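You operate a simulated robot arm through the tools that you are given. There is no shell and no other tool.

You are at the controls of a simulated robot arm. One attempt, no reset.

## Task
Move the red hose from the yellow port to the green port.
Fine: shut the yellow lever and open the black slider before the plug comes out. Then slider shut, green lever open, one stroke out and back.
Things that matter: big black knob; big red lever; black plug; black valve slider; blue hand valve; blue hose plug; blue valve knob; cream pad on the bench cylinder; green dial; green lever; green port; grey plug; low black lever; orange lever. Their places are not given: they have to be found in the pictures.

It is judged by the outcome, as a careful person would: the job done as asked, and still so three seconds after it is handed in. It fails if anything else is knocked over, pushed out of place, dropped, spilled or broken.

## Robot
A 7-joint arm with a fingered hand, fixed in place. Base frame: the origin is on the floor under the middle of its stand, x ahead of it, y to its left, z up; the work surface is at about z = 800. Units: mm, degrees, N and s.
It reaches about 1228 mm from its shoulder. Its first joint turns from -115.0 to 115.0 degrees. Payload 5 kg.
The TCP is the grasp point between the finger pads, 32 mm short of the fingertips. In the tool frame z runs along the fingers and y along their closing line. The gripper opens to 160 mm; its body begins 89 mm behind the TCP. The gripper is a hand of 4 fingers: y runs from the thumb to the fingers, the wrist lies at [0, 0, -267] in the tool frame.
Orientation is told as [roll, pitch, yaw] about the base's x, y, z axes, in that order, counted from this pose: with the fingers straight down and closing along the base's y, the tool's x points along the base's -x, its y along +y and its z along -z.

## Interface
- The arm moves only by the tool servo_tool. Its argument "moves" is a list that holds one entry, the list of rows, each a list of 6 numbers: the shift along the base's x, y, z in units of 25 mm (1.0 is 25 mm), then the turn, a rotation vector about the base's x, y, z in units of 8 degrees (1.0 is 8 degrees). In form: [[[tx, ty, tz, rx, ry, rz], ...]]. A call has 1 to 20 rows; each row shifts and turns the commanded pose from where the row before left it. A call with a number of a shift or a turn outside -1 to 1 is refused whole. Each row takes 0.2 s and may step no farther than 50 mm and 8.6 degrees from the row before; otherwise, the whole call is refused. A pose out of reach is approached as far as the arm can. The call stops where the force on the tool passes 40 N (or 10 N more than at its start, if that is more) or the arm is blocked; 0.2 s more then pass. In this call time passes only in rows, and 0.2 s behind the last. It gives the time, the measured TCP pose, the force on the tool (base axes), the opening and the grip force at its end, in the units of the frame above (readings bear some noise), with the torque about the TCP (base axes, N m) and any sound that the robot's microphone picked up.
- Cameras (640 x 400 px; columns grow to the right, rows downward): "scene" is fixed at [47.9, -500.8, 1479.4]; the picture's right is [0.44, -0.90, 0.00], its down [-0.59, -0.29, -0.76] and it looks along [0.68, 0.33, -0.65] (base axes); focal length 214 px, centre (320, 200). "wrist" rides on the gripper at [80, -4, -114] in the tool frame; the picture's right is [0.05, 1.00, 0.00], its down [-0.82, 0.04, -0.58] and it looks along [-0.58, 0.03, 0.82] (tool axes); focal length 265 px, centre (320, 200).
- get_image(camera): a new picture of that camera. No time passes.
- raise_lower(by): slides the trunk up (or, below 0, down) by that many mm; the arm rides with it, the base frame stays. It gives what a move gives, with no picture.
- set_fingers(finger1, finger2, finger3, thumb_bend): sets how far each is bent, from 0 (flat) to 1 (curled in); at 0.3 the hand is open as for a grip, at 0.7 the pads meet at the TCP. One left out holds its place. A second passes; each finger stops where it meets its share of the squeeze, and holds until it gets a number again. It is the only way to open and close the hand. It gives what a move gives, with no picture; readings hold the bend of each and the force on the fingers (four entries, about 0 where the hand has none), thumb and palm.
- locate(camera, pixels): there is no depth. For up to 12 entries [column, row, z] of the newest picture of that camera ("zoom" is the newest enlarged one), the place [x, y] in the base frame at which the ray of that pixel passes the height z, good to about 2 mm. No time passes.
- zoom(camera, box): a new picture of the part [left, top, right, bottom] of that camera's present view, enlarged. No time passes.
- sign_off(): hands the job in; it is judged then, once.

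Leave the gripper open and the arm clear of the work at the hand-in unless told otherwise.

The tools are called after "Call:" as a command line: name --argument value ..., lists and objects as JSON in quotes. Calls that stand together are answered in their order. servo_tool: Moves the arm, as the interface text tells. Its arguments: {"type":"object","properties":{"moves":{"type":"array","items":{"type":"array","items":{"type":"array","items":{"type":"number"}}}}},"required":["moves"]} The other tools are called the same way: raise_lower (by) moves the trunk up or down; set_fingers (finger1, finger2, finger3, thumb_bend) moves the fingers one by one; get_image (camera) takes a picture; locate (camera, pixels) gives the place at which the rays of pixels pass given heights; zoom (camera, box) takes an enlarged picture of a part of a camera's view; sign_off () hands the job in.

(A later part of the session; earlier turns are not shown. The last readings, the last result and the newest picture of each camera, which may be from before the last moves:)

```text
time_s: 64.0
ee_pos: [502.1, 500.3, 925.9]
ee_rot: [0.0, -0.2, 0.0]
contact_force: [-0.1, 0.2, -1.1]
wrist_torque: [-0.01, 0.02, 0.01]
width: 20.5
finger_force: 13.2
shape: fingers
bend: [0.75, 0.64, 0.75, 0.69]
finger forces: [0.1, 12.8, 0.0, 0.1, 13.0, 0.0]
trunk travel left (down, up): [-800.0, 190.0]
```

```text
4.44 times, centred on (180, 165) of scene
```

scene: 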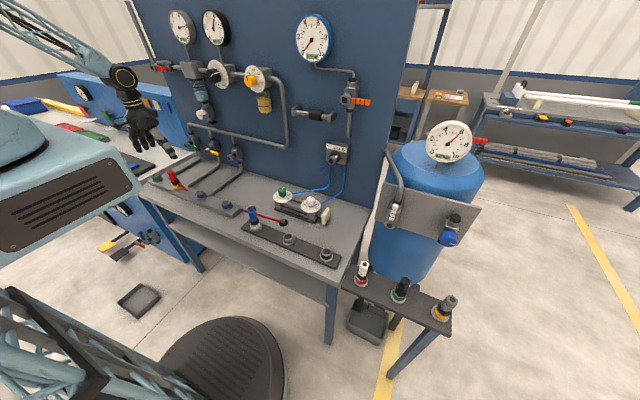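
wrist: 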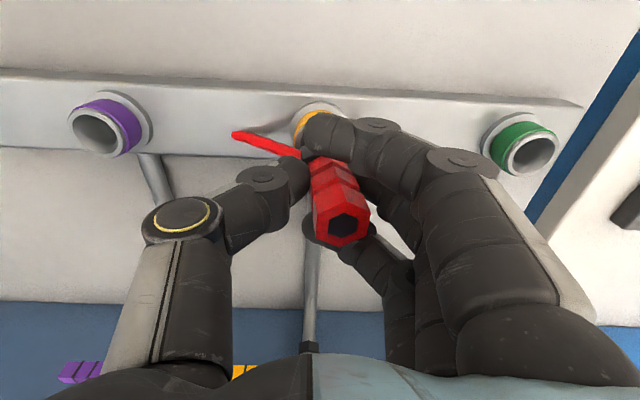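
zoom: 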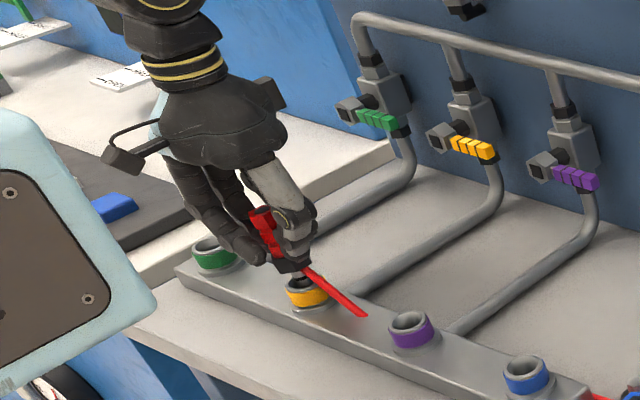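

The plug rises with no noticeable resistance. I lift another ~45 mm to get it fully out.

Call:
servo_tool --moves '[[[0, 0, 0.4, 0, 0, 0], [0, 0, 0.4, 0, 0, 0], [0, 0, 0.5, 0, 0, 0], [0, 0, 0.5, 0, 0, 0]]]'

Call:
get_image --camera "wrist"

Call:
zoom --camera "scene" --box '[120, 110, 240, 200]'

```text
time_s: 65.0
ee_pos: [499.8, 498.5, 972.9]
ee_rot: [0.0, -0.3, 0.0]
contact_force: [1.0, 0.6, 0.1]
wrist_torque: [0.0, 0.0, -0.01]
width: 20.6
finger_force: 12.7
shape: fingers
bend: [0.75, 0.64, 0.75, 0.69]
finger forces: [0.0, 12.8, 0.0, 0.1, 13.1, 0.0]
trunk travel left (down, up): [-800.0, 190.0]
```

```text
taken
```

wrist: 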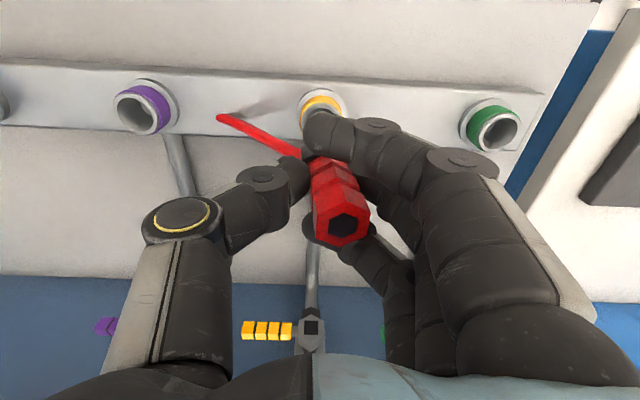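

```text
4.44 times, centred on (180, 155) of scene
```

zoom: 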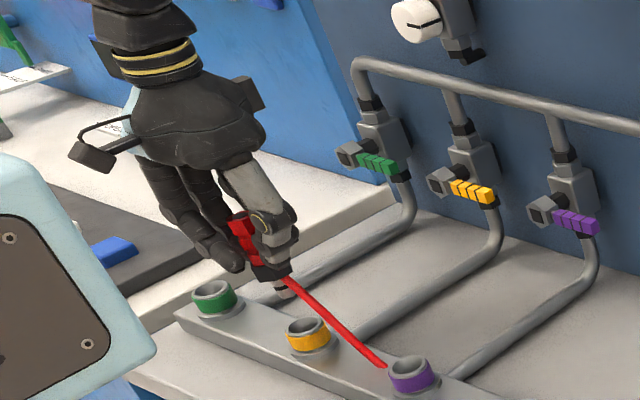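

The plug is out; the yellow port is empty and the hose trails toward its anchor. I check the plug's tilt in the hand by locating its top and stem tip.

Call:
zoom --camera "scene" --box '[150, 145, 190, 185]'

Call:
zoom --camera "wrist" --box '[270, 90, 400, 260]'

Call:
locate --camera "wrist" --pixels '[[345, 227, 980], [345, 227, 988], [345, 227, 996]]'

Call:
locate --camera "scene" --pixels '[[161.5, 160, 980], [161.5, 160, 988], [161.5, 160, 996], [172.8, 175.9, 890], [172.8, 175.9, 900], [172.8, 175.9, 910]]'

```text
10.00 times, centred on (170, 165) of scene
```

zoom: 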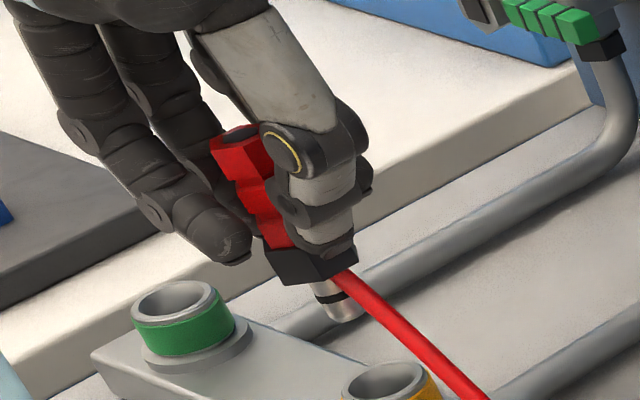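

```text
2.35 times, centred on (335, 175) of wrist
```

zoom: 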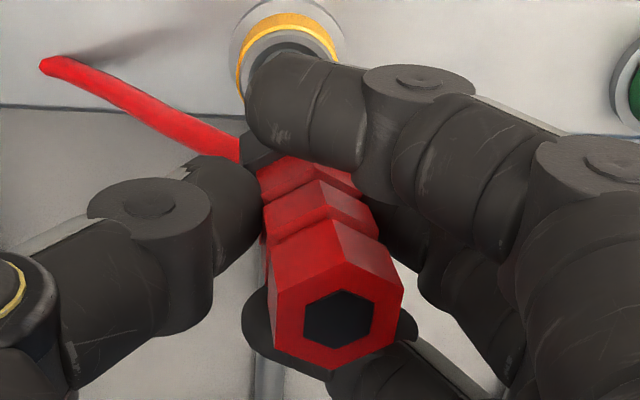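

```text
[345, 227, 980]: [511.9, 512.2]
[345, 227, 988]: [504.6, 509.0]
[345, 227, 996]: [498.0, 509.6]
```

```text
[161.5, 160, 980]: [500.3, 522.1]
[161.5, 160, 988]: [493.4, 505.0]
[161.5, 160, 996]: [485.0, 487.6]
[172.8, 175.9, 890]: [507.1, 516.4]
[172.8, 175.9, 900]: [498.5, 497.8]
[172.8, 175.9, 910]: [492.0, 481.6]
```

Plug top ≈(504,510,987), stem tip ≈(498,497,901): tilted ~9° toward +y and ~4° in x. I rotate the hand to bring the plug upright (about +9° around x, −4° around y), and look again.

Call:
servo_tool --moves '[[[0, 0, 0.2, 0.5, -0.25, 0], [0, 0, 0.2, 0.6, -0.25, 0]]]'

Call:
get_image --camera "wrist"

Call:
zoom --camera "scene" --box '[150, 145, 190, 185]'

```text
time_s: 65.5
ee_pos: [500.3, 496.6, 982.3]
ee_rot: [8.9, -4.2, -0.4]
contact_force: [0.7, -0.1, -1.4]
wrist_torque: [-0.02, 0.01, 0.02]
width: 20.3
finger_force: 13.4
shape: fingers
bend: [0.75, 0.64, 0.75, 0.69]
finger forces: [0.0, 12.8, 0.0, 0.0, 13.0, 0.1]
trunk travel left (down, up): [-800.0, 190.0]
```

```text
taken
```

wrist: 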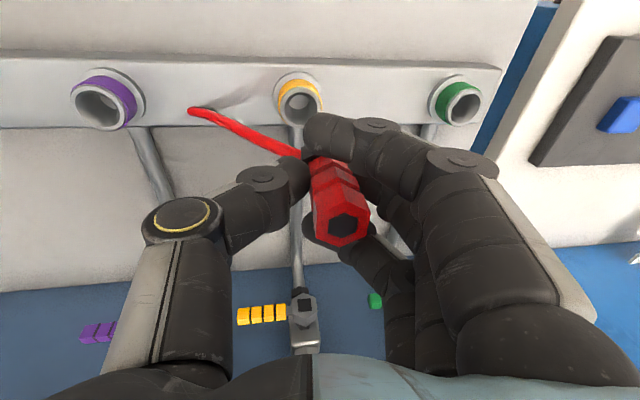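

```text
10.00 times, centred on (170, 165) of scene
```

zoom: 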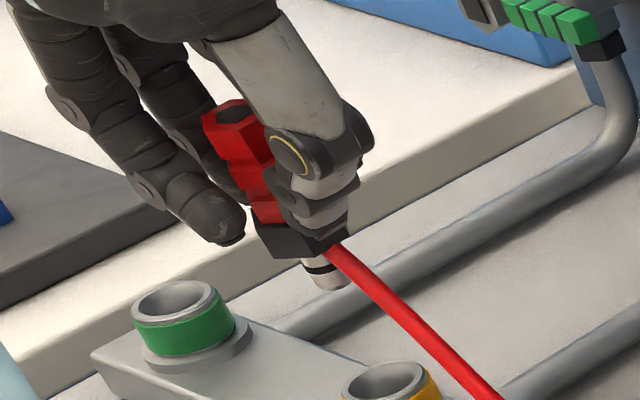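

I zoom further to judge the plug's axis against the true vertical (expected image slope dx/dy ≈0.53 here).

Call:
zoom --camera "scene" --box '[155, 152, 179, 176]'

Call:
zoom --camera "wrist" --box '[280, 90, 400, 260]'

```text
16.00 times, centred on (167, 164) of scene
```

zoom: 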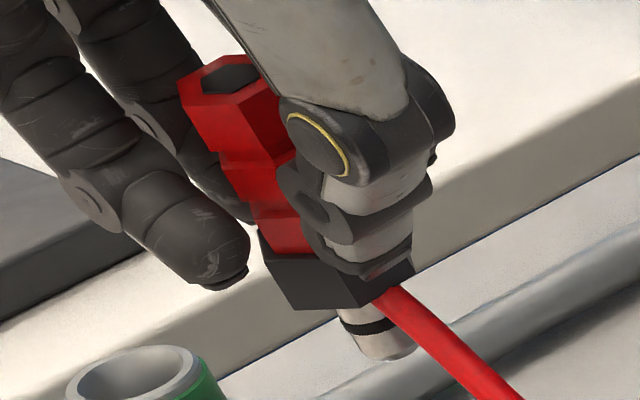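

```text
2.35 times, centred on (340, 175) of wrist
```

zoom: 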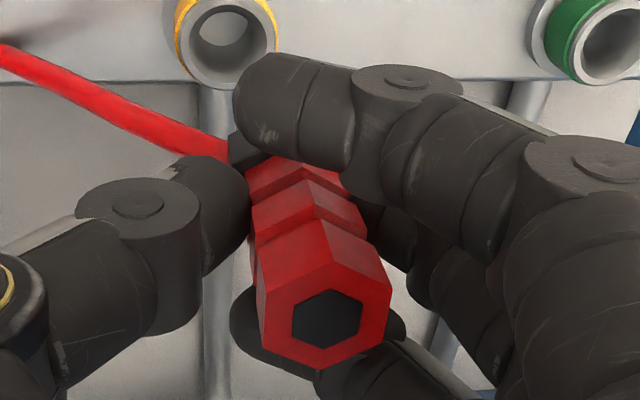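

Call:
locate --camera "wrist" --pixels '[[344, 227, 988], [344, 227, 996], [344, 227, 1004], [462, 103, 857], [302, 103, 857]]'

Call:
locate --camera "scene" --pixels '[[161.5, 156.5, 988], [161.5, 156.5, 996], [161.5, 156.5, 1004], [171.25, 173.4, 905], [171.25, 173.4, 912], [171.25, 173.4, 920]]'

```text
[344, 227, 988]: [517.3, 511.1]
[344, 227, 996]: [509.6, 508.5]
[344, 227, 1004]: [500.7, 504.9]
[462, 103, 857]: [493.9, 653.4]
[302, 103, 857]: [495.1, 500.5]
```

```text
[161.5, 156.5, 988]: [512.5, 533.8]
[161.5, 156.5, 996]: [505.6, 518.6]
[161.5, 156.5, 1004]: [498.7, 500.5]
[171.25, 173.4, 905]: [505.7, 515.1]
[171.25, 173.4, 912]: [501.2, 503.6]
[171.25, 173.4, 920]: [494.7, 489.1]
```

The axis now looks vertical within ~3° (top ≈(502,506,1001), stem tip ≈(502,505,911)). I measure both port centres more exactly for the pitch between them.

Call:
zoom --camera "wrist" --box '[260, 60, 500, 150]'

```text
2.67 times, centred on (380, 105) of wrist
```

zoom: 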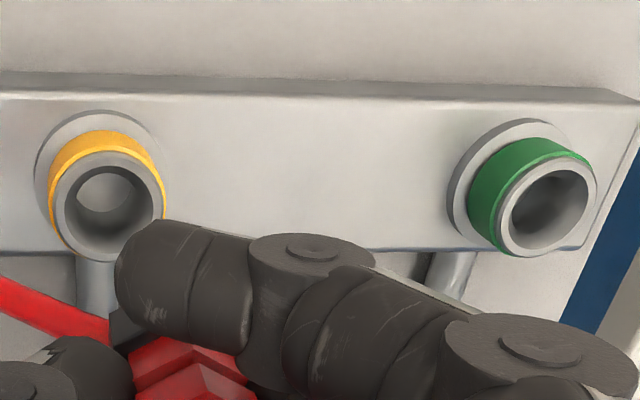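

Call:
locate --camera "zoom" --pixels '[[108, 207, 850], [108, 207, 857], [108, 207, 864], [547, 207, 850], [547, 207, 857], [547, 207, 864]]'

```text
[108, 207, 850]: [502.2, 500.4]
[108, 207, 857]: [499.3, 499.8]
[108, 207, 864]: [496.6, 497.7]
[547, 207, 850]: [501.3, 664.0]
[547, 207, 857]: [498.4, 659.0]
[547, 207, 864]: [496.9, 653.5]
```

Port tops at z≈857: yellow (499,500), green (498.5,659.5). I carry the plug at this height to above the green port: TCP target ≈(497,650).

Call:
servo_tool --moves '[[[-0.02, 0.88, 0, 0, 0, 0], [-0.02, 0.88, 0, 0, 0, 0], [-0.02, 0.88, 0, 0, 0, 0], [-0.02, 0.88, 0, 0, 0, 0], [-0.02, 0.88, 0, 0, 0, 0], [-0.02, 0.87, 0, 0, 0, 0], [0, 0.87, 0, 0, 0, 0]]]'

Call:
get_image --camera "wrist"

Call:
zoom --camera "scene" --box '[140, 145, 176, 181]'

Call:
zoom --camera "wrist" --box '[240, 80, 400, 250]'

```text
time_s: 67.2
ee_pos: [497.4, 655.3, 981.1]
ee_rot: [8.8, -4.1, -0.3]
contact_force: [-1.1, 0.1, -1.5]
wrist_torque: [-0.04, 0.0, 0.02]
width: 20.3
finger_force: 13.2
shape: fingers
bend: [0.75, 0.64, 0.75, 0.69]
finger forces: [0.1, 12.7, 0.0, 0.1, 12.9, 0.1]
trunk travel left (down, up): [-800.0, 190.0]
```

```text
taken
```

wrist: 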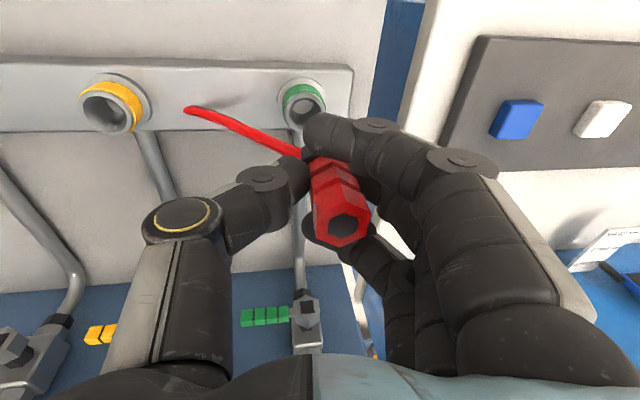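

```text
11.11 times, centred on (158, 163) of scene
```

zoom: 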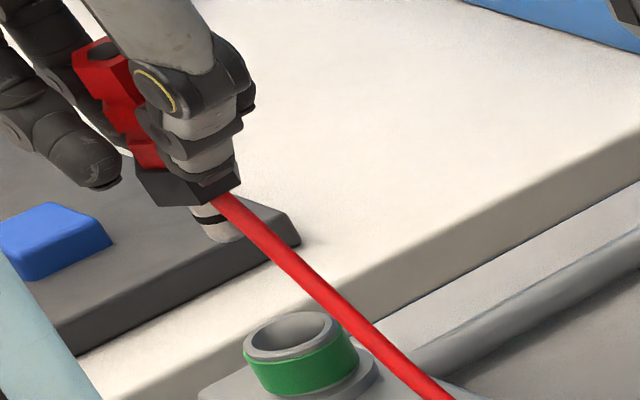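

```text
2.35 times, centred on (320, 165) of wrist
```

zoom: 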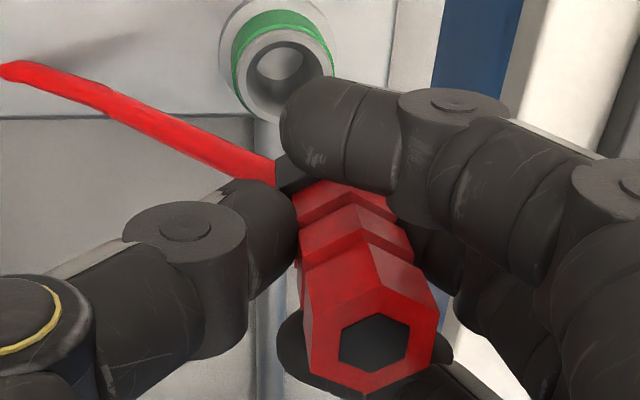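

I locate plug top and green port centre in this view for alignment.

Call:
locate --camera "zoom" --pixels '[[374, 342, 996], [374, 342, 1001], [374, 342, 1006], [282, 68, 855], [282, 68, 860]]'

Call:
locate --camera "scene" --pixels '[[138.2, 149.6, 996], [138.2, 149.6, 1001], [138.2, 149.6, 1006], [149.2, 166.2, 905], [149.2, 166.2, 911], [149.2, 166.2, 917], [155.6, 175.2, 857]]'

```text
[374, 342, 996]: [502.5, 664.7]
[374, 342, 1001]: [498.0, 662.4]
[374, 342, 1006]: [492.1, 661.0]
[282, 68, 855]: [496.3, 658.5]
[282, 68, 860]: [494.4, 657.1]
```

```text
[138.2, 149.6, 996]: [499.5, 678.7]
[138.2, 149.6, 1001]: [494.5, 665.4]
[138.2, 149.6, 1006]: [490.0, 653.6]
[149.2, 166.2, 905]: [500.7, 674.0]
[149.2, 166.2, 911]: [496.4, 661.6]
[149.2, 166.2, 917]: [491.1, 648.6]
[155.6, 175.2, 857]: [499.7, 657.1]
```

Plug axis is ≈4 mm too far in +y relative to the port; I correct −3.5 mm and descend 45 mm to just above the port.

Call:
servo_tool --moves '[[[0, -0.15, -0.2, 0, 0, 0], [0, 0, -0.4, 0, 0, 0], [0, 0, -0.4, 0, 0, 0], [0, 0, -0.4, 0, 0, 0], [0, 0, -0.4, 0, 0, 0]]]'

Call:
get_image --camera "wrist"

Call:
zoom --camera "scene" --box '[140, 150, 176, 186]'

Call:
zoom --camera "wrist" --box '[240, 80, 400, 250]'

```text
time_s: 68.3
ee_pos: [495.7, 648.9, 935.5]
ee_rot: [8.9, -4.2, -0.4]
contact_force: [0.1, -0.1, -0.7]
wrist_torque: [0.01, 0.03, -0.02]
width: 20.3
finger_force: 12.9
shape: fingers
bend: [0.75, 0.64, 0.75, 0.69]
finger forces: [0.1, 12.7, 0.0, 0.1, 12.9, 0.1]
trunk travel left (down, up): [-800.0, 190.0]
```

```text
taken
```

wrist: 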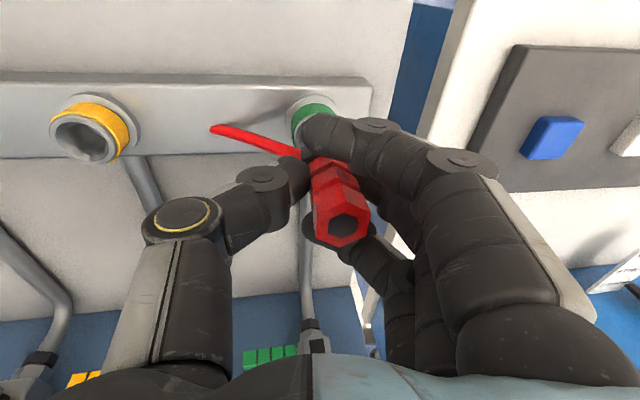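

```text
11.11 times, centred on (158, 168) of scene
```

zoom: 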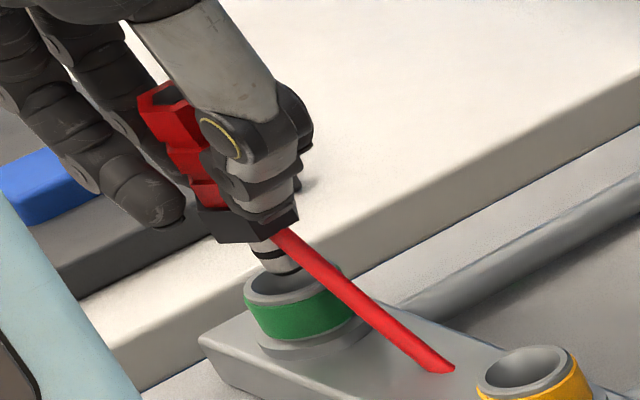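

```text
2.35 times, centred on (320, 165) of wrist
```

zoom: 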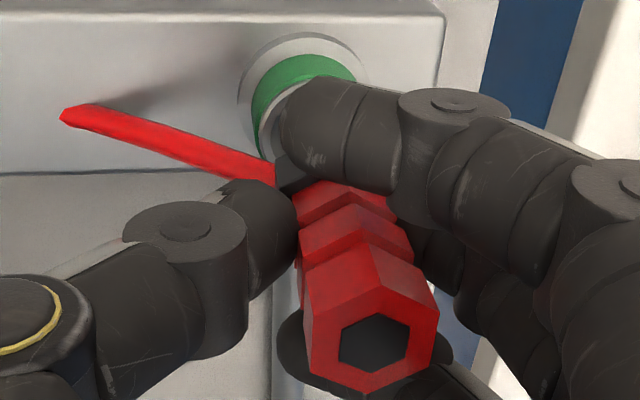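

The stem tip lies over the green opening and should enter its centre. I descend in small steps.

Call:
servo_tool --moves '[[[0, 0, -0.2, 0, 0, 0], [0, 0, -0.2, 0, 0, 0], [0, 0, -0.2, 0, 0, 0], [0, 0, -0.2, 0, 0, 0]]]'

Call:
zoom --camera "scene" --box '[140, 150, 176, 186]'

Call:
zoom --camera "wrist" --box '[240, 80, 400, 250]'

```text
time_s: 69.3
ee_pos: [498.0, 649.5, 917.6]
ee_rot: [8.8, -4.1, -0.3]
contact_force: [0.0, -0.6, 1.6]
wrist_torque: [0.0, 0.02, -0.03]
width: 20.1
finger_force: 13.1
shape: fingers
bend: [0.75, 0.64, 0.75, 0.69]
finger forces: [0.0, 13.3, 0.0, 0.0, 13.9, 0.0]
trunk travel left (down, up): [-800.0, 190.0]
```

```text
11.11 times, centred on (158, 168) of scene
```

zoom: 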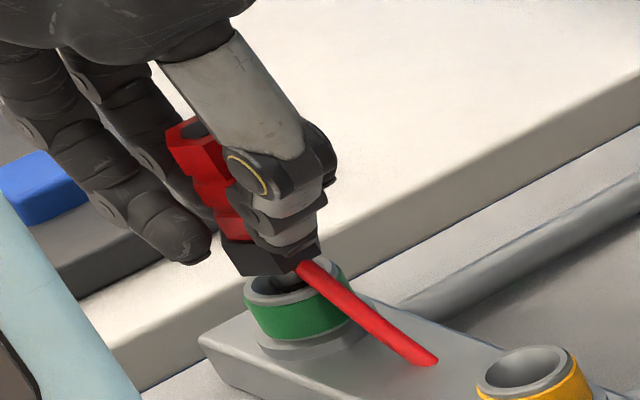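

```text
2.35 times, centred on (320, 165) of wrist
```

zoom: 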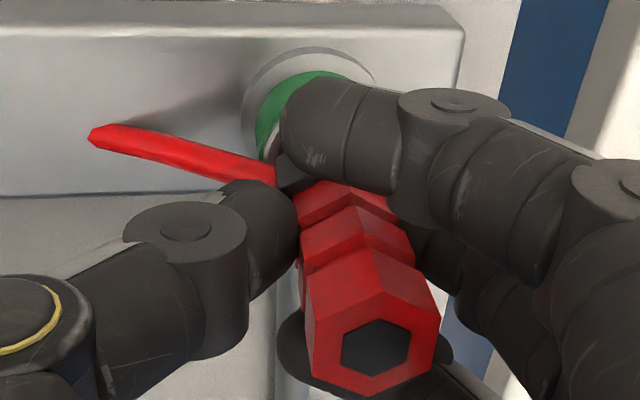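

The stem is inside the port (force only ~1.6 N). I continue down until it seats.

Call:
servo_tool --moves '[[[0, 0, -0.15, 0, 0, 0], [0, 0, -0.15, 0, 0, 0], [0, 0, -0.12, 0, 0, 0]]]'

Call:
zoom --camera "scene" --box '[140, 150, 176, 186]'

```text
time_s: 70.2
ee_pos: [496.5, 649.5, 906.5]
ee_rot: [8.8, -4.2, -0.4]
contact_force: [1.4, -0.5, 2.8]
wrist_torque: [-0.07, 0.0, 0.02]
width: 20.2
finger_force: 14.1
shape: fingers
bend: [0.75, 0.64, 0.75, 0.7]
finger forces: [0.0, 13.0, 0.0, 0.0, 14.9, 0.1]
trunk travel left (down, up): [-800.0, 190.0]
```

```text
11.11 times, centred on (158, 168) of scene
```

zoom: 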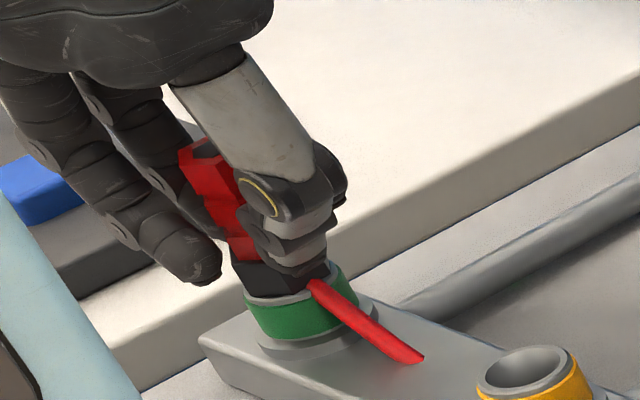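

The collar is nearly on the ring. I press further in 2.5 mm steps.

Call:
servo_tool --moves '[[[0, 0, -0.1, 0, 0, 0], [0, 0, -0.1, 0, 0, 0], [0, 0, -0.1, 0, 0, 0]]]'

Call:
zoom --camera "scene" --box '[140, 150, 176, 186]'

```text
time_s: 71.0
ee_pos: [497.4, 646.7, 903.1]
ee_rot: [9.0, -4.3, -0.4]
contact_force: [-0.9, -6.3, 36.6]
wrist_torque: [0.15, -0.11, 0.0]
width: 18.4
finger_force: 25.4
shape: fingers
bend: [0.75, 0.66, 0.75, 0.73]
finger forces: [0.0, 23.1, 0.0, 0.0, 26.9, 0.0]
trunk travel left (down, up): [-800.0, 190.0]
```

```text
11.11 times, centred on (158, 168) of scene
```

zoom: 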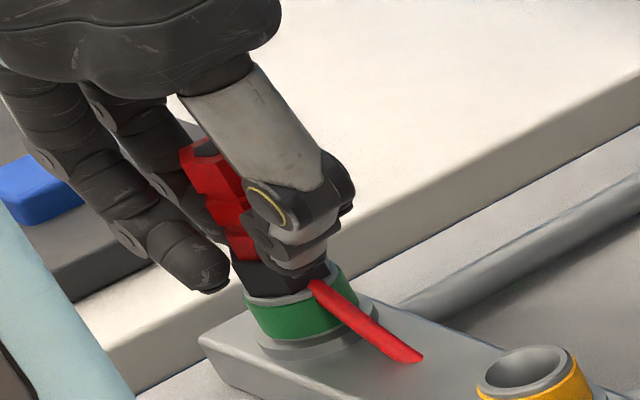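

Force rose to 37 N with the collar on the ring: seated. I relieve the press by 3 mm and open the hand.

Call:
servo_tool --moves '[[[0, 0, 0.12, 0, 0, 0]]]'

Call:
set_fingers --finger1 0.45 --finger2 0.45 --finger3 0.45 --thumb_bend 0.45

Call:
zoom --camera "scene" --box '[140, 150, 176, 186]'

Call:
get_image --camera "wrist"

```text
time_s: 71.3
ee_pos: [496.6, 646.5, 902.1]
ee_rot: [8.9, -4.2, -0.4]
contact_force: [4.4, 0.0, 27.0]
wrist_torque: [0.3, -0.21, -0.04]
width: 18.3
finger_force: 19.1
shape: fingers
bend: [0.75, 0.66, 0.75, 0.73]
finger forces: [0.0, 20.7, 0.1, 0.0, 17.5, 0.0]
trunk travel left (down, up): [-800.0, 190.0]
```

```text
time_s: 72.3
ee_pos: [496.0, 647.5, 902.1]
ee_rot: [8.8, -4.1, -0.3]
contact_force: [1.0, 0.1, -0.5]
wrist_torque: [0.02, -0.01, 0.01]
width: 110.4
finger_force: 0.1
shape: fingers
bend: [0.45, 0.45, 0.45, 0.45]
finger forces: [0.0, 0.0, 0.1, 0.0, 0.0, 0.0]
trunk travel left (down, up): [-800.0, 190.0]
```

```text
11.11 times, centred on (158, 168) of scene
```

zoom: 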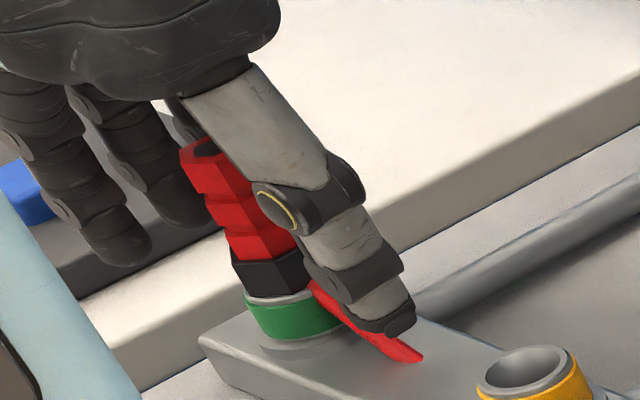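

```text
taken
```

wrist: 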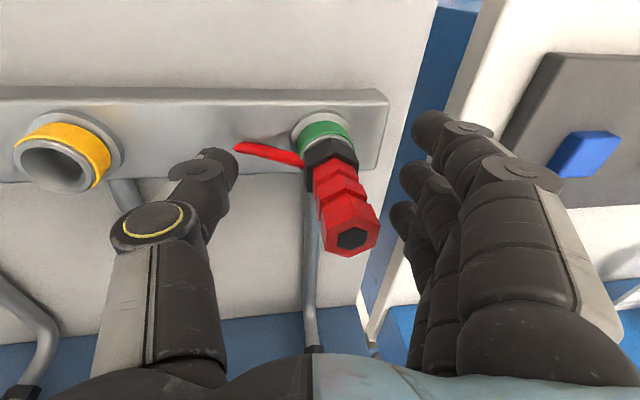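

The plug stands in the green port. I check seated height: locate the plug's top in both views (compare with 924 in yellow port).

Call:
locate --camera "zoom" --pixels '[[205, 149, 920], [205, 149, 924], [205, 149, 928]]'

Call:
locate --camera "wrist" --pixels '[[352, 239, 916], [352, 239, 920], [352, 239, 924], [352, 239, 928]]'

Call:
zoom --camera "wrist" --box '[220, 90, 400, 270]'

```text
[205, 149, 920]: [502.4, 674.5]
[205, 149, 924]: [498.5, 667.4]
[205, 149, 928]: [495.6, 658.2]
```

```text
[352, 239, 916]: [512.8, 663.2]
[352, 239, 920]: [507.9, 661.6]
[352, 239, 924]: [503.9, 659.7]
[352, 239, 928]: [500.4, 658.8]
```

```text
2.22 times, centred on (310, 180) of wrist
```

zoom: 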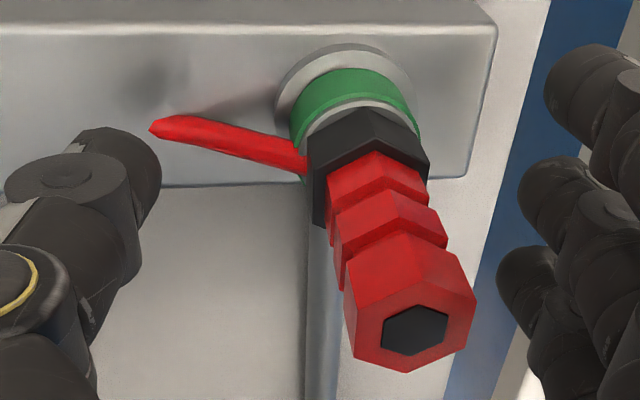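

Top reads z≈927, close to the previous 924. I rise clear of it, level the hand, and compare pictures of the seating.

Call:
servo_tool --moves '[[[0, 0, 0.5, 0, 0, 0], [0, 0, 1, 0, 0, 0], [0, 0, 1, 0, 0, 0], [0, 0, 1, 0, 0, 0], [0, 0, 1, -0.55, 0.26, 0], [0, 0, 1, -0.55, 0.26, 0]]]'

Call:
zoom --camera "scene" --box '[130, 155, 210, 205]'

Call:
zoom --camera "scene" --box '[140, 158, 170, 188]'

Call:
get_image --camera "wrist"

```text
time_s: 73.8
ee_pos: [495.5, 651.0, 1040.1]
ee_rot: [0.0, 0.0, 0.0]
contact_force: [-0.4, -0.4, 0.2]
wrist_torque: [-0.02, 0.0, -0.01]
width: 110.8
finger_force: 0.1
shape: fingers
bend: [0.45, 0.45, 0.45, 0.45]
finger forces: [0.0, 0.0, 0.1, 0.0, 0.0, 0.1]
trunk travel left (down, up): [-800.0, 190.0]
```

```text
8.00 times, centred on (170, 180) of scene
```

zoom: 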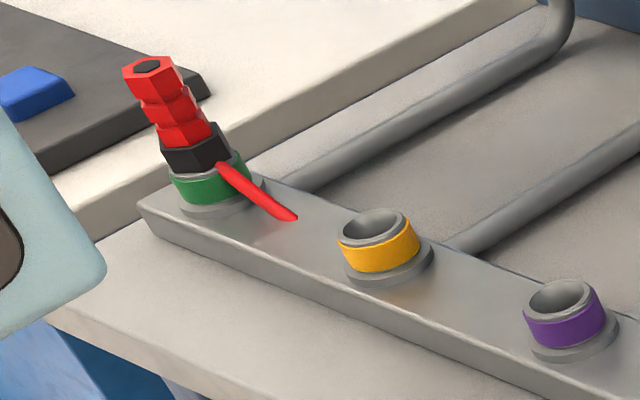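

```text
13.33 times, centred on (155, 173) of scene
```

zoom: 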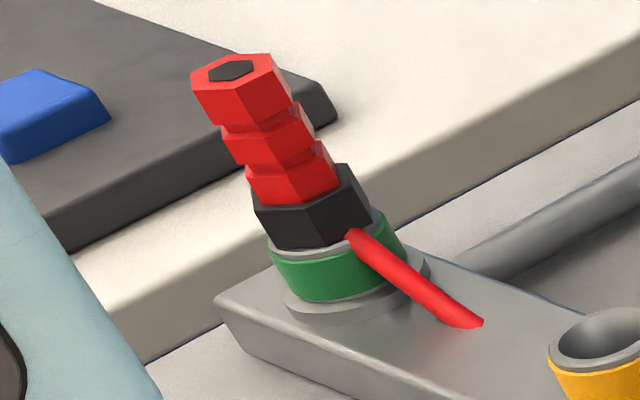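

```text
taken
```

wrist: 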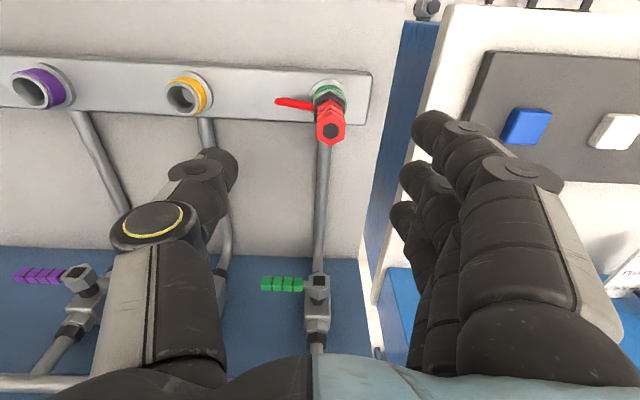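

It looks upright and seated. To compare exactly, I move to the same relative pose over the green port as I had over the yellow one earlier and take the same zoom.

Call:
servo_tool --moves '[[[0.18, 0.34, 0.38, 0, 0, 0]]]'

Call:
zoom --camera "wrist" --box '[240, 60, 520, 150]'

Call:
zoom --camera "wrist" --box '[290, 70, 350, 145]'

```text
time_s: 74.2
ee_pos: [500.6, 658.5, 1050.5]
ee_rot: [-0.1, 0.1, -0.1]
contact_force: [-0.3, 0.0, -0.8]
wrist_torque: [-0.01, 0.01, 0.0]
width: 110.8
finger_force: 0.1
shape: fingers
bend: [0.45, 0.45, 0.45, 0.45]
finger forces: [0.0, 0.1, 0.1, 0.0, 0.1, 0.1]
trunk travel left (down, up): [-800.0, 190.0]
```

```text
2.29 times, centred on (380, 105) of wrist
```

zoom: 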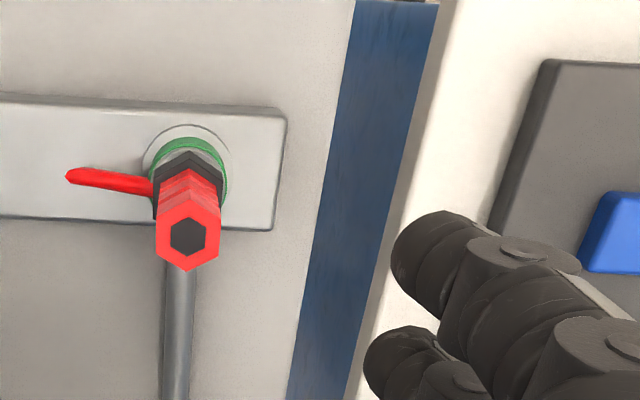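

```text
5.33 times, centred on (320, 108) of wrist
```

zoom: 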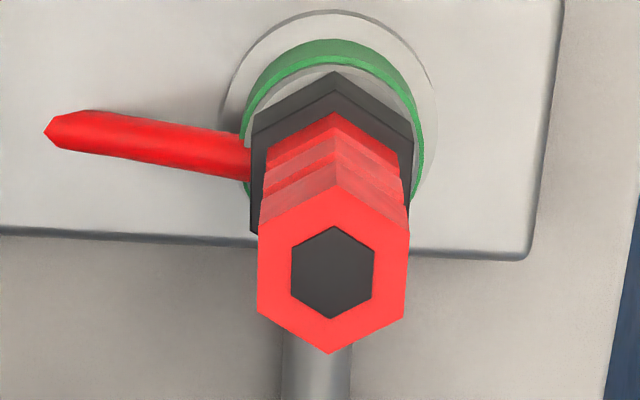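

The geometry matches the original seating closely. To be sure, I press on the plug's top with thumb and middle finger pinched (outer fingers left open), gently and watching the force.

Call:
set_fingers --finger1 0.3 --finger2 0.72 --finger3 0.3 --thumb_bend 0.72

Call:
servo_tool --moves '[[[0, 0, -0.8, 0, 0, 0], [0, 0, -0.8, 0, 0, 0], [0, 0, -0.8, 0, 0, 0], [0, 0, -0.6, 0, 0, 0]]]'

Call:
get_image --camera "wrist"

Call:
zoom --camera "scene" --box '[130, 140, 180, 190]'

```text
time_s: 75.2
ee_pos: [501.8, 657.2, 1049.8]
ee_rot: [0.1, 0.0, 0.0]
contact_force: [-0.1, 0.1, -0.2]
wrist_torque: [-0.01, 0.0, 0.02]
width: 91.0
finger_force: 0.1
shape: fingers
bend: [0.3, 0.71, 0.3, 0.71]
finger forces: [0.0, 0.0, 0.1, 0.0, 0.0, 0.1]
trunk travel left (down, up): [-800.0, 190.0]
```

```text
time_s: 76.2
ee_pos: [502.0, 660.4, 973.4]
ee_rot: [0.0, 0.0, 0.0]
contact_force: [-0.7, 0.3, -0.5]
wrist_torque: [0.04, 0.03, 0.0]
width: 90.8
finger_force: 0.1
shape: fingers
bend: [0.3, 0.71, 0.3, 0.71]
finger forces: [0.0, 0.0, 0.0, 0.0, 0.1, 0.1]
trunk travel left (down, up): [-800.0, 190.0]
```

```text
taken
```

wrist: 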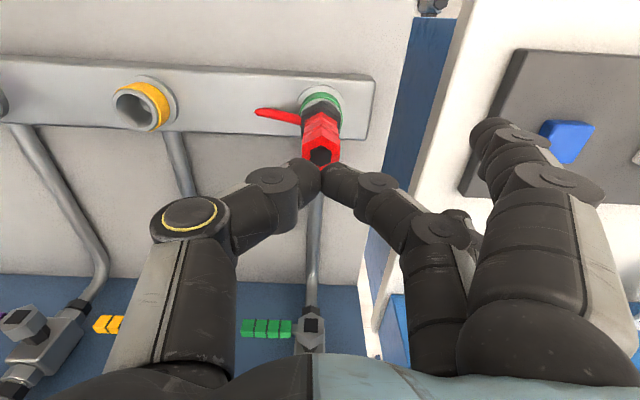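

```text
8.00 times, centred on (155, 165) of scene
```

zoom: 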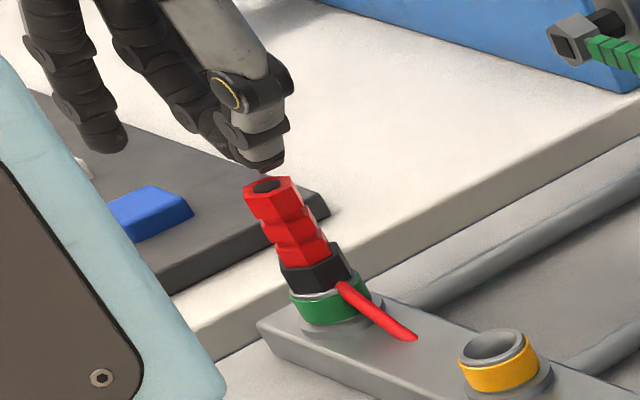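

Finger tips are just above the plug top. I go down slowly.

Call:
servo_tool --moves '[[[-0.06, 0, -0.2, 0, 0, 0], [0, 0, -0.2, 0, 0, 0], [0, 0, -0.15, 0, 0, 0], [0, 0, -0.1, 0, 0, 0], [0, 0, -0.1, 0, 0, 0]]]'

Call:
zoom --camera "scene" --box '[130, 140, 180, 190]'

```text
time_s: 77.3
ee_pos: [501.6, 657.8, 955.9]
ee_rot: [0.1, -0.1, 0.1]
contact_force: [-3.1, 1.0, 16.9]
wrist_torque: [0.05, 0.07, 0.02]
width: 90.7
finger_force: 11.1
shape: fingers
bend: [0.3, 0.72, 0.3, 0.71]
finger forces: [0.0, 15.4, 0.0, 0.0, 7.6, 0.0]
trunk travel left (down, up): [-800.0, 190.0]
```

```text
8.00 times, centred on (155, 165) of scene
```

zoom: 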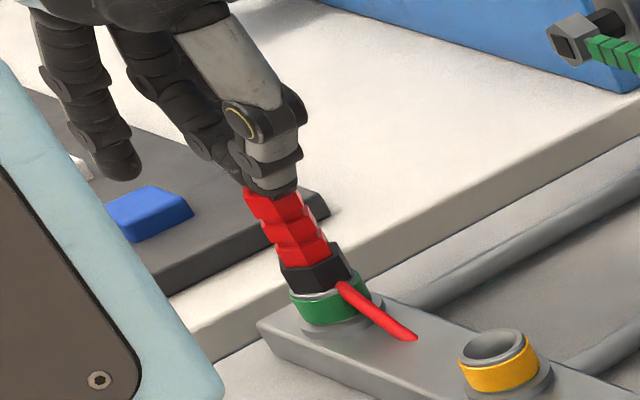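

Contact at 17 N, plug unmoved. I add a little more pressure.

Call:
servo_tool --moves '[[[0, 0, -0.08, 0, 0, 0], [0, 0, -0.08, 0, 0, 0]]]'

Call:
zoom --camera "scene" --box '[130, 140, 180, 190]'

```text
time_s: 78.1
ee_pos: [502.0, 658.9, 955.3]
ee_rot: [0.3, -0.2, 0.0]
contact_force: [-5.8, -2.0, 23.1]
wrist_torque: [-0.13, 0.18, -0.01]
width: 91.1
finger_force: 16.3
shape: fingers
bend: [0.3, 0.73, 0.3, 0.72]
finger forces: [0.1, 15.4, 0.0, 0.0, 17.4, 0.0]
trunk travel left (down, up): [-800.0, 190.0]
stopped in row 2: the force on the tool passed its limit at 42 N (the readings are from after the stop); the commanded pose is now the measured one
```

```text
8.00 times, centred on (155, 165) of scene
```

zoom: 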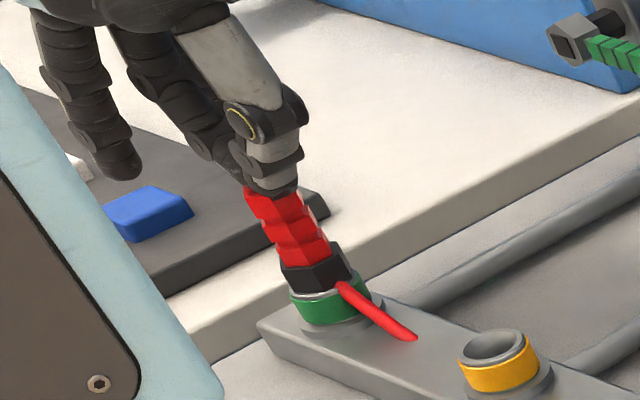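

42 N did not move it: the plug is fully seated. I lift away, open the hand, and raise the trunk 150 mm for the trip back to the slider.

Call:
servo_tool --moves '[[[0, 0, 0.3, 0, 0, 0], [0, 0, 0.8, 0, 0, 0], [0, 0, 1, 0, 0, 0], [0, 0, 1, 0, 0, 0], [0, 0, 1, 0, 0, 0]]]'

Call:
set_fingers --finger1 0.3 --finger2 0.3 --finger3 0.3 --thumb_bend 0.3

Call:
raise_lower --by 150

Call:
get_image --camera "scene"

```text
time_s: 79.3
ee_pos: [499.7, 659.1, 1055.6]
ee_rot: [0.1, -0.2, 0.0]
contact_force: [-0.5, 0.3, 1.0]
wrist_torque: [-0.02, 0.01, 0.03]
width: 90.6
finger_force: 0.1
shape: fingers
bend: [0.3, 0.72, 0.3, 0.71]
finger forces: [0.1, 0.0, 0.0, 0.0, 0.1, 0.0]
trunk travel left (down, up): [-800.0, 190.0]
```

```text
time_s: 80.3
ee_pos: [499.9, 660.0, 1055.6]
ee_rot: [0.0, -0.1, 0.0]
contact_force: [-0.9, -0.2, 0.2]
wrist_torque: [0.03, 0.01, 0.04]
width: 169.8
finger_force: 0.1
shape: fingers
bend: [0.3, 0.3, 0.3, 0.3]
finger forces: [0.0, 0.0, 0.0, 0.1, 0.0, 0.0]
trunk travel left (down, up): [-800.0, 190.0]
```

```text
time_s: 82.1
ee_pos: [500.4, 659.0, 1205.3]
ee_rot: [0.1, 0.0, 0.0]
contact_force: [-0.2, 0.7, -0.2]
wrist_torque: [-0.01, 0.04, -0.01]
width: 170.0
finger_force: 0.0
shape: fingers
bend: [0.3, 0.3, 0.3, 0.3]
finger forces: [0.0, 0.1, 0.1, 0.0, 0.0, 0.0]
trunk travel left (down, up): [-950.0, 40.0]
```

```text
taken
```

scene: 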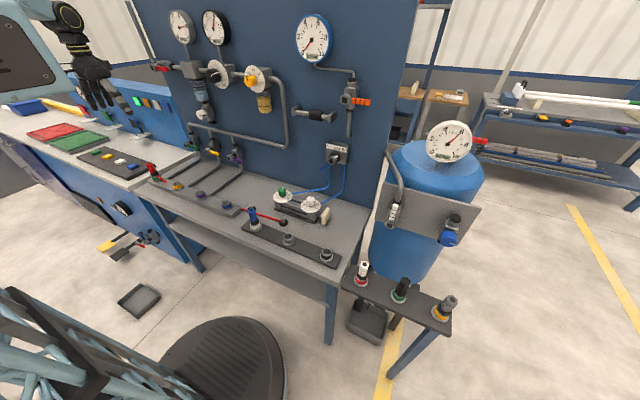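

Travelling back to the slider at this height, first 500 mm in −y.

Call:
servo_tool --moves '[[[0, -1, 0, 0, 0, 0], [0, -1, 0, 0, 0, 0], [0, -1, 0, 0, 0, 0], [0, -1, 0, 0, 0, 0], [0, -1, 0, 0, 0, 0], [0, -1, 0, 0, 0, 0], [0, -1, 0, 0, 0, 0], [0, -1, 0, 0, 0, 0], [0, -1, 0, 0, 0, 0], [0, -1, 0, 0, 0, 0], [0.1, -1, 0, 0, 0, 0], [0.1, -1, 0, 0, 0, 0], [0.1, -1, 0, 0, 0, 0], [0.1, -1, 0, 0, 0, 0], [0.1, -1, 0, 0, 0, 0], [0.1, -1, 0, 0, 0, 0], [0.1, -1, 0, 0, 0, 0], [0.1, -1, 0, 0, 0, 0], [0.1, -1, 0, 0, 0, 0], [0.1, -1, 0, 0, 0, 0]]]'

Call:
servo_tool --moves '[[[0.1, -1, 0, 0, 0, 0], [0.1, -1, 0, 0, 0, 0], [0.1, -1, 0, 0, 0, 0], [0.1, -1, 0, 0, 0, 0], [0.1, -1, 0, 0, 0, 0], [0.1, -1, 0, 0, 0, 0], [0.1, -1, 0, 0, 0, 0], [0.1, -1, 0, 0, 0, 0], [0, -1, 0, 0, 0, 0], [0, -1, 0, 0, 0, 0], [0, -1, 0, 0, 0, 0], [0, -0.95, 0, 0, 0, 0]]]'

Call:
get_image --camera "wrist"

```text
time_s: 86.3
ee_pos: [523.4, 157.3, 1204.9]
ee_rot: [0.2, -0.2, -0.1]
contact_force: [0.2, -0.7, 0.2]
wrist_torque: [0.03, 0.01, 0.01]
width: 170.2
finger_force: 0.1
shape: fingers
bend: [0.3, 0.3, 0.3, 0.3]
finger forces: [0.0, 0.1, 0.1, 0.1, 0.0, 0.0]
trunk travel left (down, up): [-950.0, 40.0]
```

```text
time_s: 88.9
ee_pos: [546.6, -140.1, 1203.4]
ee_rot: [0.2, -0.1, 0.0]
contact_force: [0.3, -0.5, 0.3]
wrist_torque: [0.02, 0.03, 0.01]
width: 170.4
finger_force: 0.1
shape: fingers
bend: [0.3, 0.3, 0.3, 0.3]
finger forces: [0.0, 0.0, 0.1, 0.1, 0.0, 0.0]
trunk travel left (down, up): [-950.0, 40.0]
```

```text
taken
```

wrist: 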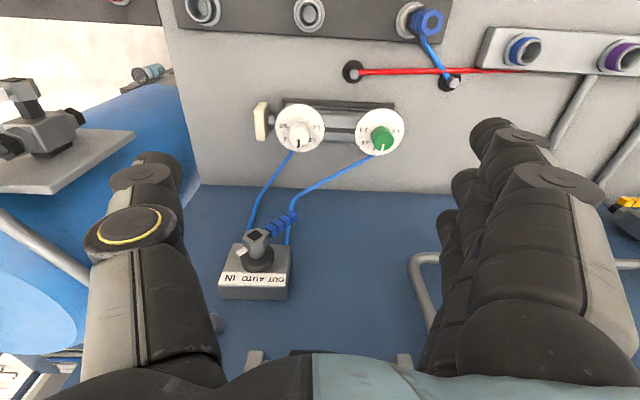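

Now I pitch to point at the panel (to x≈630) and roll into orientation B as before.

Call:
servo_tool --moves '[[[0.3, 0, 0, 0, -1, 0], [0.3, 0, 0, 0, -1, 0], [0.3, 0, 0, 0, -1, 0], [0.3, 0, 0, 0, -1, 0], [0.3, 0, 0, 0, -1, 0], [0.3, 0, 0, 0, -1, 0], [0.3, 0, 0, 0, -1, 0], [0.3, 0, 0, 0, -1, 0], [0.3, 0, 0, 0, -1, 0], [0.3, 0, 0, 0, -1, 0], [0.3, 0, 0, 0, -1, 0], [0, 0, 0, 0, -0.24, 0]]]'

Call:
servo_tool --moves '[[[0, 0, 0, 1, 0, 0], [0, 0, 0, 1, 0, 0], [0, 0, 0, 1, 0, 0], [0, 0, 0, 1, 0, 0], [0, 0, 0, 1, 0, 0], [0, 0, 0, 1, 0, 0], [0, 0, 0, 1, 0, 0], [0, 0, 0, 1, 0, 0], [0, 0, 0, 1, 0, 0], [0, 0, 0, 1, 0, 0], [0, 0, 0, 1, 0, 0], [0, 0, 0, 0.25, 0, 0]]]'

Call:
get_image --camera "wrist"

```text
time_s: 91.5
ee_pos: [627.4, -139.4, 1206.3]
ee_rot: [173.6, -89.8, -172.9]
contact_force: [-1.1, -7.7, -0.1]
wrist_torque: [-0.01, -0.02, 0.69]
width: 170.8
finger_force: 0.1
shape: fingers
bend: [0.3, 0.3, 0.3, 0.3]
finger forces: [0.1, 0.0, 0.0, 0.0, 0.0, 0.0]
trunk travel left (down, up): [-950.0, 40.0]
```

```text
time_s: 94.1
ee_pos: [628.1, -139.9, 1204.1]
ee_rot: [90.1, 0.1, -90.0]
contact_force: [0.5, -0.1, -0.3]
wrist_torque: [0.01, -0.01, 0.02]
width: 170.7
finger_force: 0.1
shape: fingers
bend: [0.3, 0.3, 0.3, 0.3]
finger forces: [0.0, 0.0, 0.0, 0.0, 0.0, 0.0]
trunk travel left (down, up): [-950.0, 40.0]
```

```text
taken
```

wrist: 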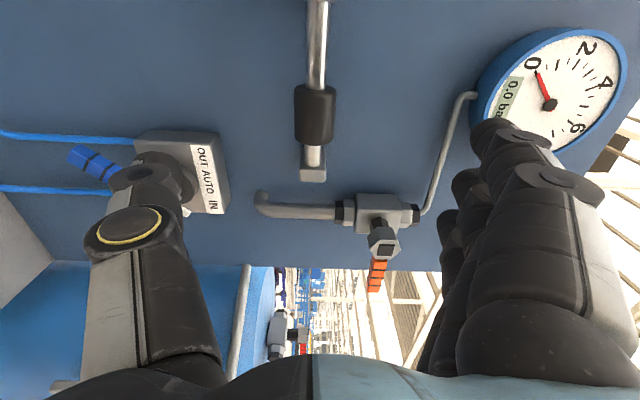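

A brief −7.7 N side reading appeared during the pitch but is gone; nothing in view has moved. The sleeve is centred at (315,115). I advance to grip it.

Call:
servo_tool --moves '[[[0.85, 0, -0.1, 0, 0, 0], [0.85, 0, -0.1, 0, 0, 0], [0.85, 0, 0, 0, 0, 0], [0.85, 0, 0, 0, 0, 0], [0.85, 0, 0, 0, 0, 0], [0.83, 0, 0, 0, 0, 0]]]'

Call:
get_image --camera "wrist"

```text
time_s: 95.5
ee_pos: [754.7, -138.8, 1200.2]
ee_rot: [90.1, 0.1, -90.1]
contact_force: [0.3, -0.7, -0.1]
wrist_torque: [-0.01, -0.02, 0.02]
width: 170.8
finger_force: 0.1
shape: fingers
bend: [0.3, 0.3, 0.3, 0.3]
finger forces: [0.1, 0.0, 0.1, 0.0, 0.1, 0.0]
trunk travel left (down, up): [-950.0, 40.0]
```

```text
taken
```

wrist: 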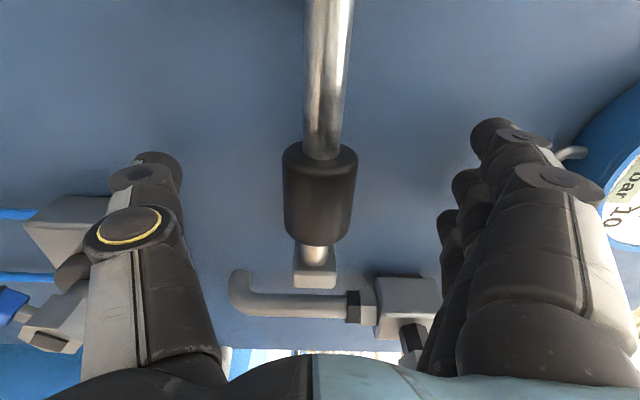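

I close middle finger and thumb on the sleeve and slide it back toward +y (to shut).

Call:
set_fingers --finger1 0.3 --finger2 0.7 --finger3 0.3 --thumb_bend 0.7

Call:
servo_tool --moves '[[[0, 0.3, 0, 0, 0, 0], [0, 0.3, 0, 0, 0, 0], [0, 0.3, 0, 0, 0, 0], [0, 0.3, 0, 0, 0, 0]]]'

Call:
get_image --camera "wrist"

```text
time_s: 96.5
ee_pos: [755.4, -138.5, 1200.7]
ee_rot: [90.1, 0.0, -90.1]
contact_force: [7.0, 0.5, -6.8]
wrist_torque: [-0.01, 0.02, 0.0]
width: 103.2
finger_force: 8.3
shape: fingers
bend: [0.3, 0.66, 0.3, 0.67]
finger forces: [0.0, 4.3, 0.0, 0.0, 12.1, 0.0]
trunk travel left (down, up): [-950.0, 40.0]
```

```text
time_s: 97.5
ee_pos: [754.6, -107.6, 1199.1]
ee_rot: [90.1, -0.1, -90.0]
contact_force: [4.9, -0.6, -3.9]
wrist_torque: [-0.02, 0.01, -0.01]
width: 102.9
finger_force: 7.1
shape: fingers
bend: [0.3, 0.66, 0.3, 0.67]
finger forces: [0.0, 4.3, 0.0, 0.1, 10.3, 0.0]
trunk travel left (down, up): [-950.0, 40.0]
```

```text
taken
```

wrist: 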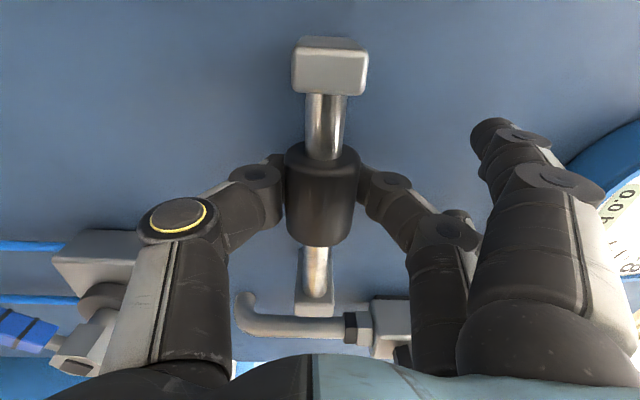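

The sleeve follows. I continue until the end stop gives some force.

Call:
servo_tool --moves '[[[0, 0.15, 0, 0, 0, 0], [0, 0.15, 0, 0, 0, 0]]]'

```text
time_s: 98.1
ee_pos: [755.6, -103.4, 1200.0]
ee_rot: [90.1, 0.0, -90.2]
contact_force: [5.8, -3.0, -5.5]
wrist_torque: [0.0, 0.0, -0.05]
width: 102.9
finger_force: 7.8
shape: fingers
bend: [0.3, 0.66, 0.3, 0.67]
finger forces: [0.1, 4.5, 0.1, 0.0, 11.3, 0.1]
trunk travel left (down, up): [-950.0, 40.0]
```

Back at the original place (y≈−103) with −3 N building. One more nudge to confirm the stop.

Call:
servo_tool --moves '[[[0, 0.12, 0, 0, 0, 0], [0, 0.12, 0, 0, 0, 0]]]'

Call:
get_image --camera "wrist"

```text
time_s: 98.7
ee_pos: [755.6, -97.6, 1199.5]
ee_rot: [90.1, 0.0, -90.1]
contact_force: [8.4, -11.8, -8.4]
wrist_torque: [-0.06, 0.07, -0.16]
width: 103.3
finger_force: 8.7
shape: fingers
bend: [0.3, 0.66, 0.3, 0.67]
finger forces: [0.0, 4.9, 0.0, 0.0, 12.4, 0.1]
trunk travel left (down, up): [-950.0, 40.0]
```

```text
taken
```

wrist: 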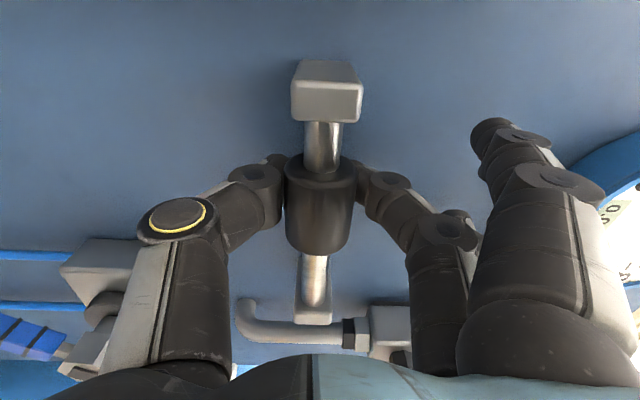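

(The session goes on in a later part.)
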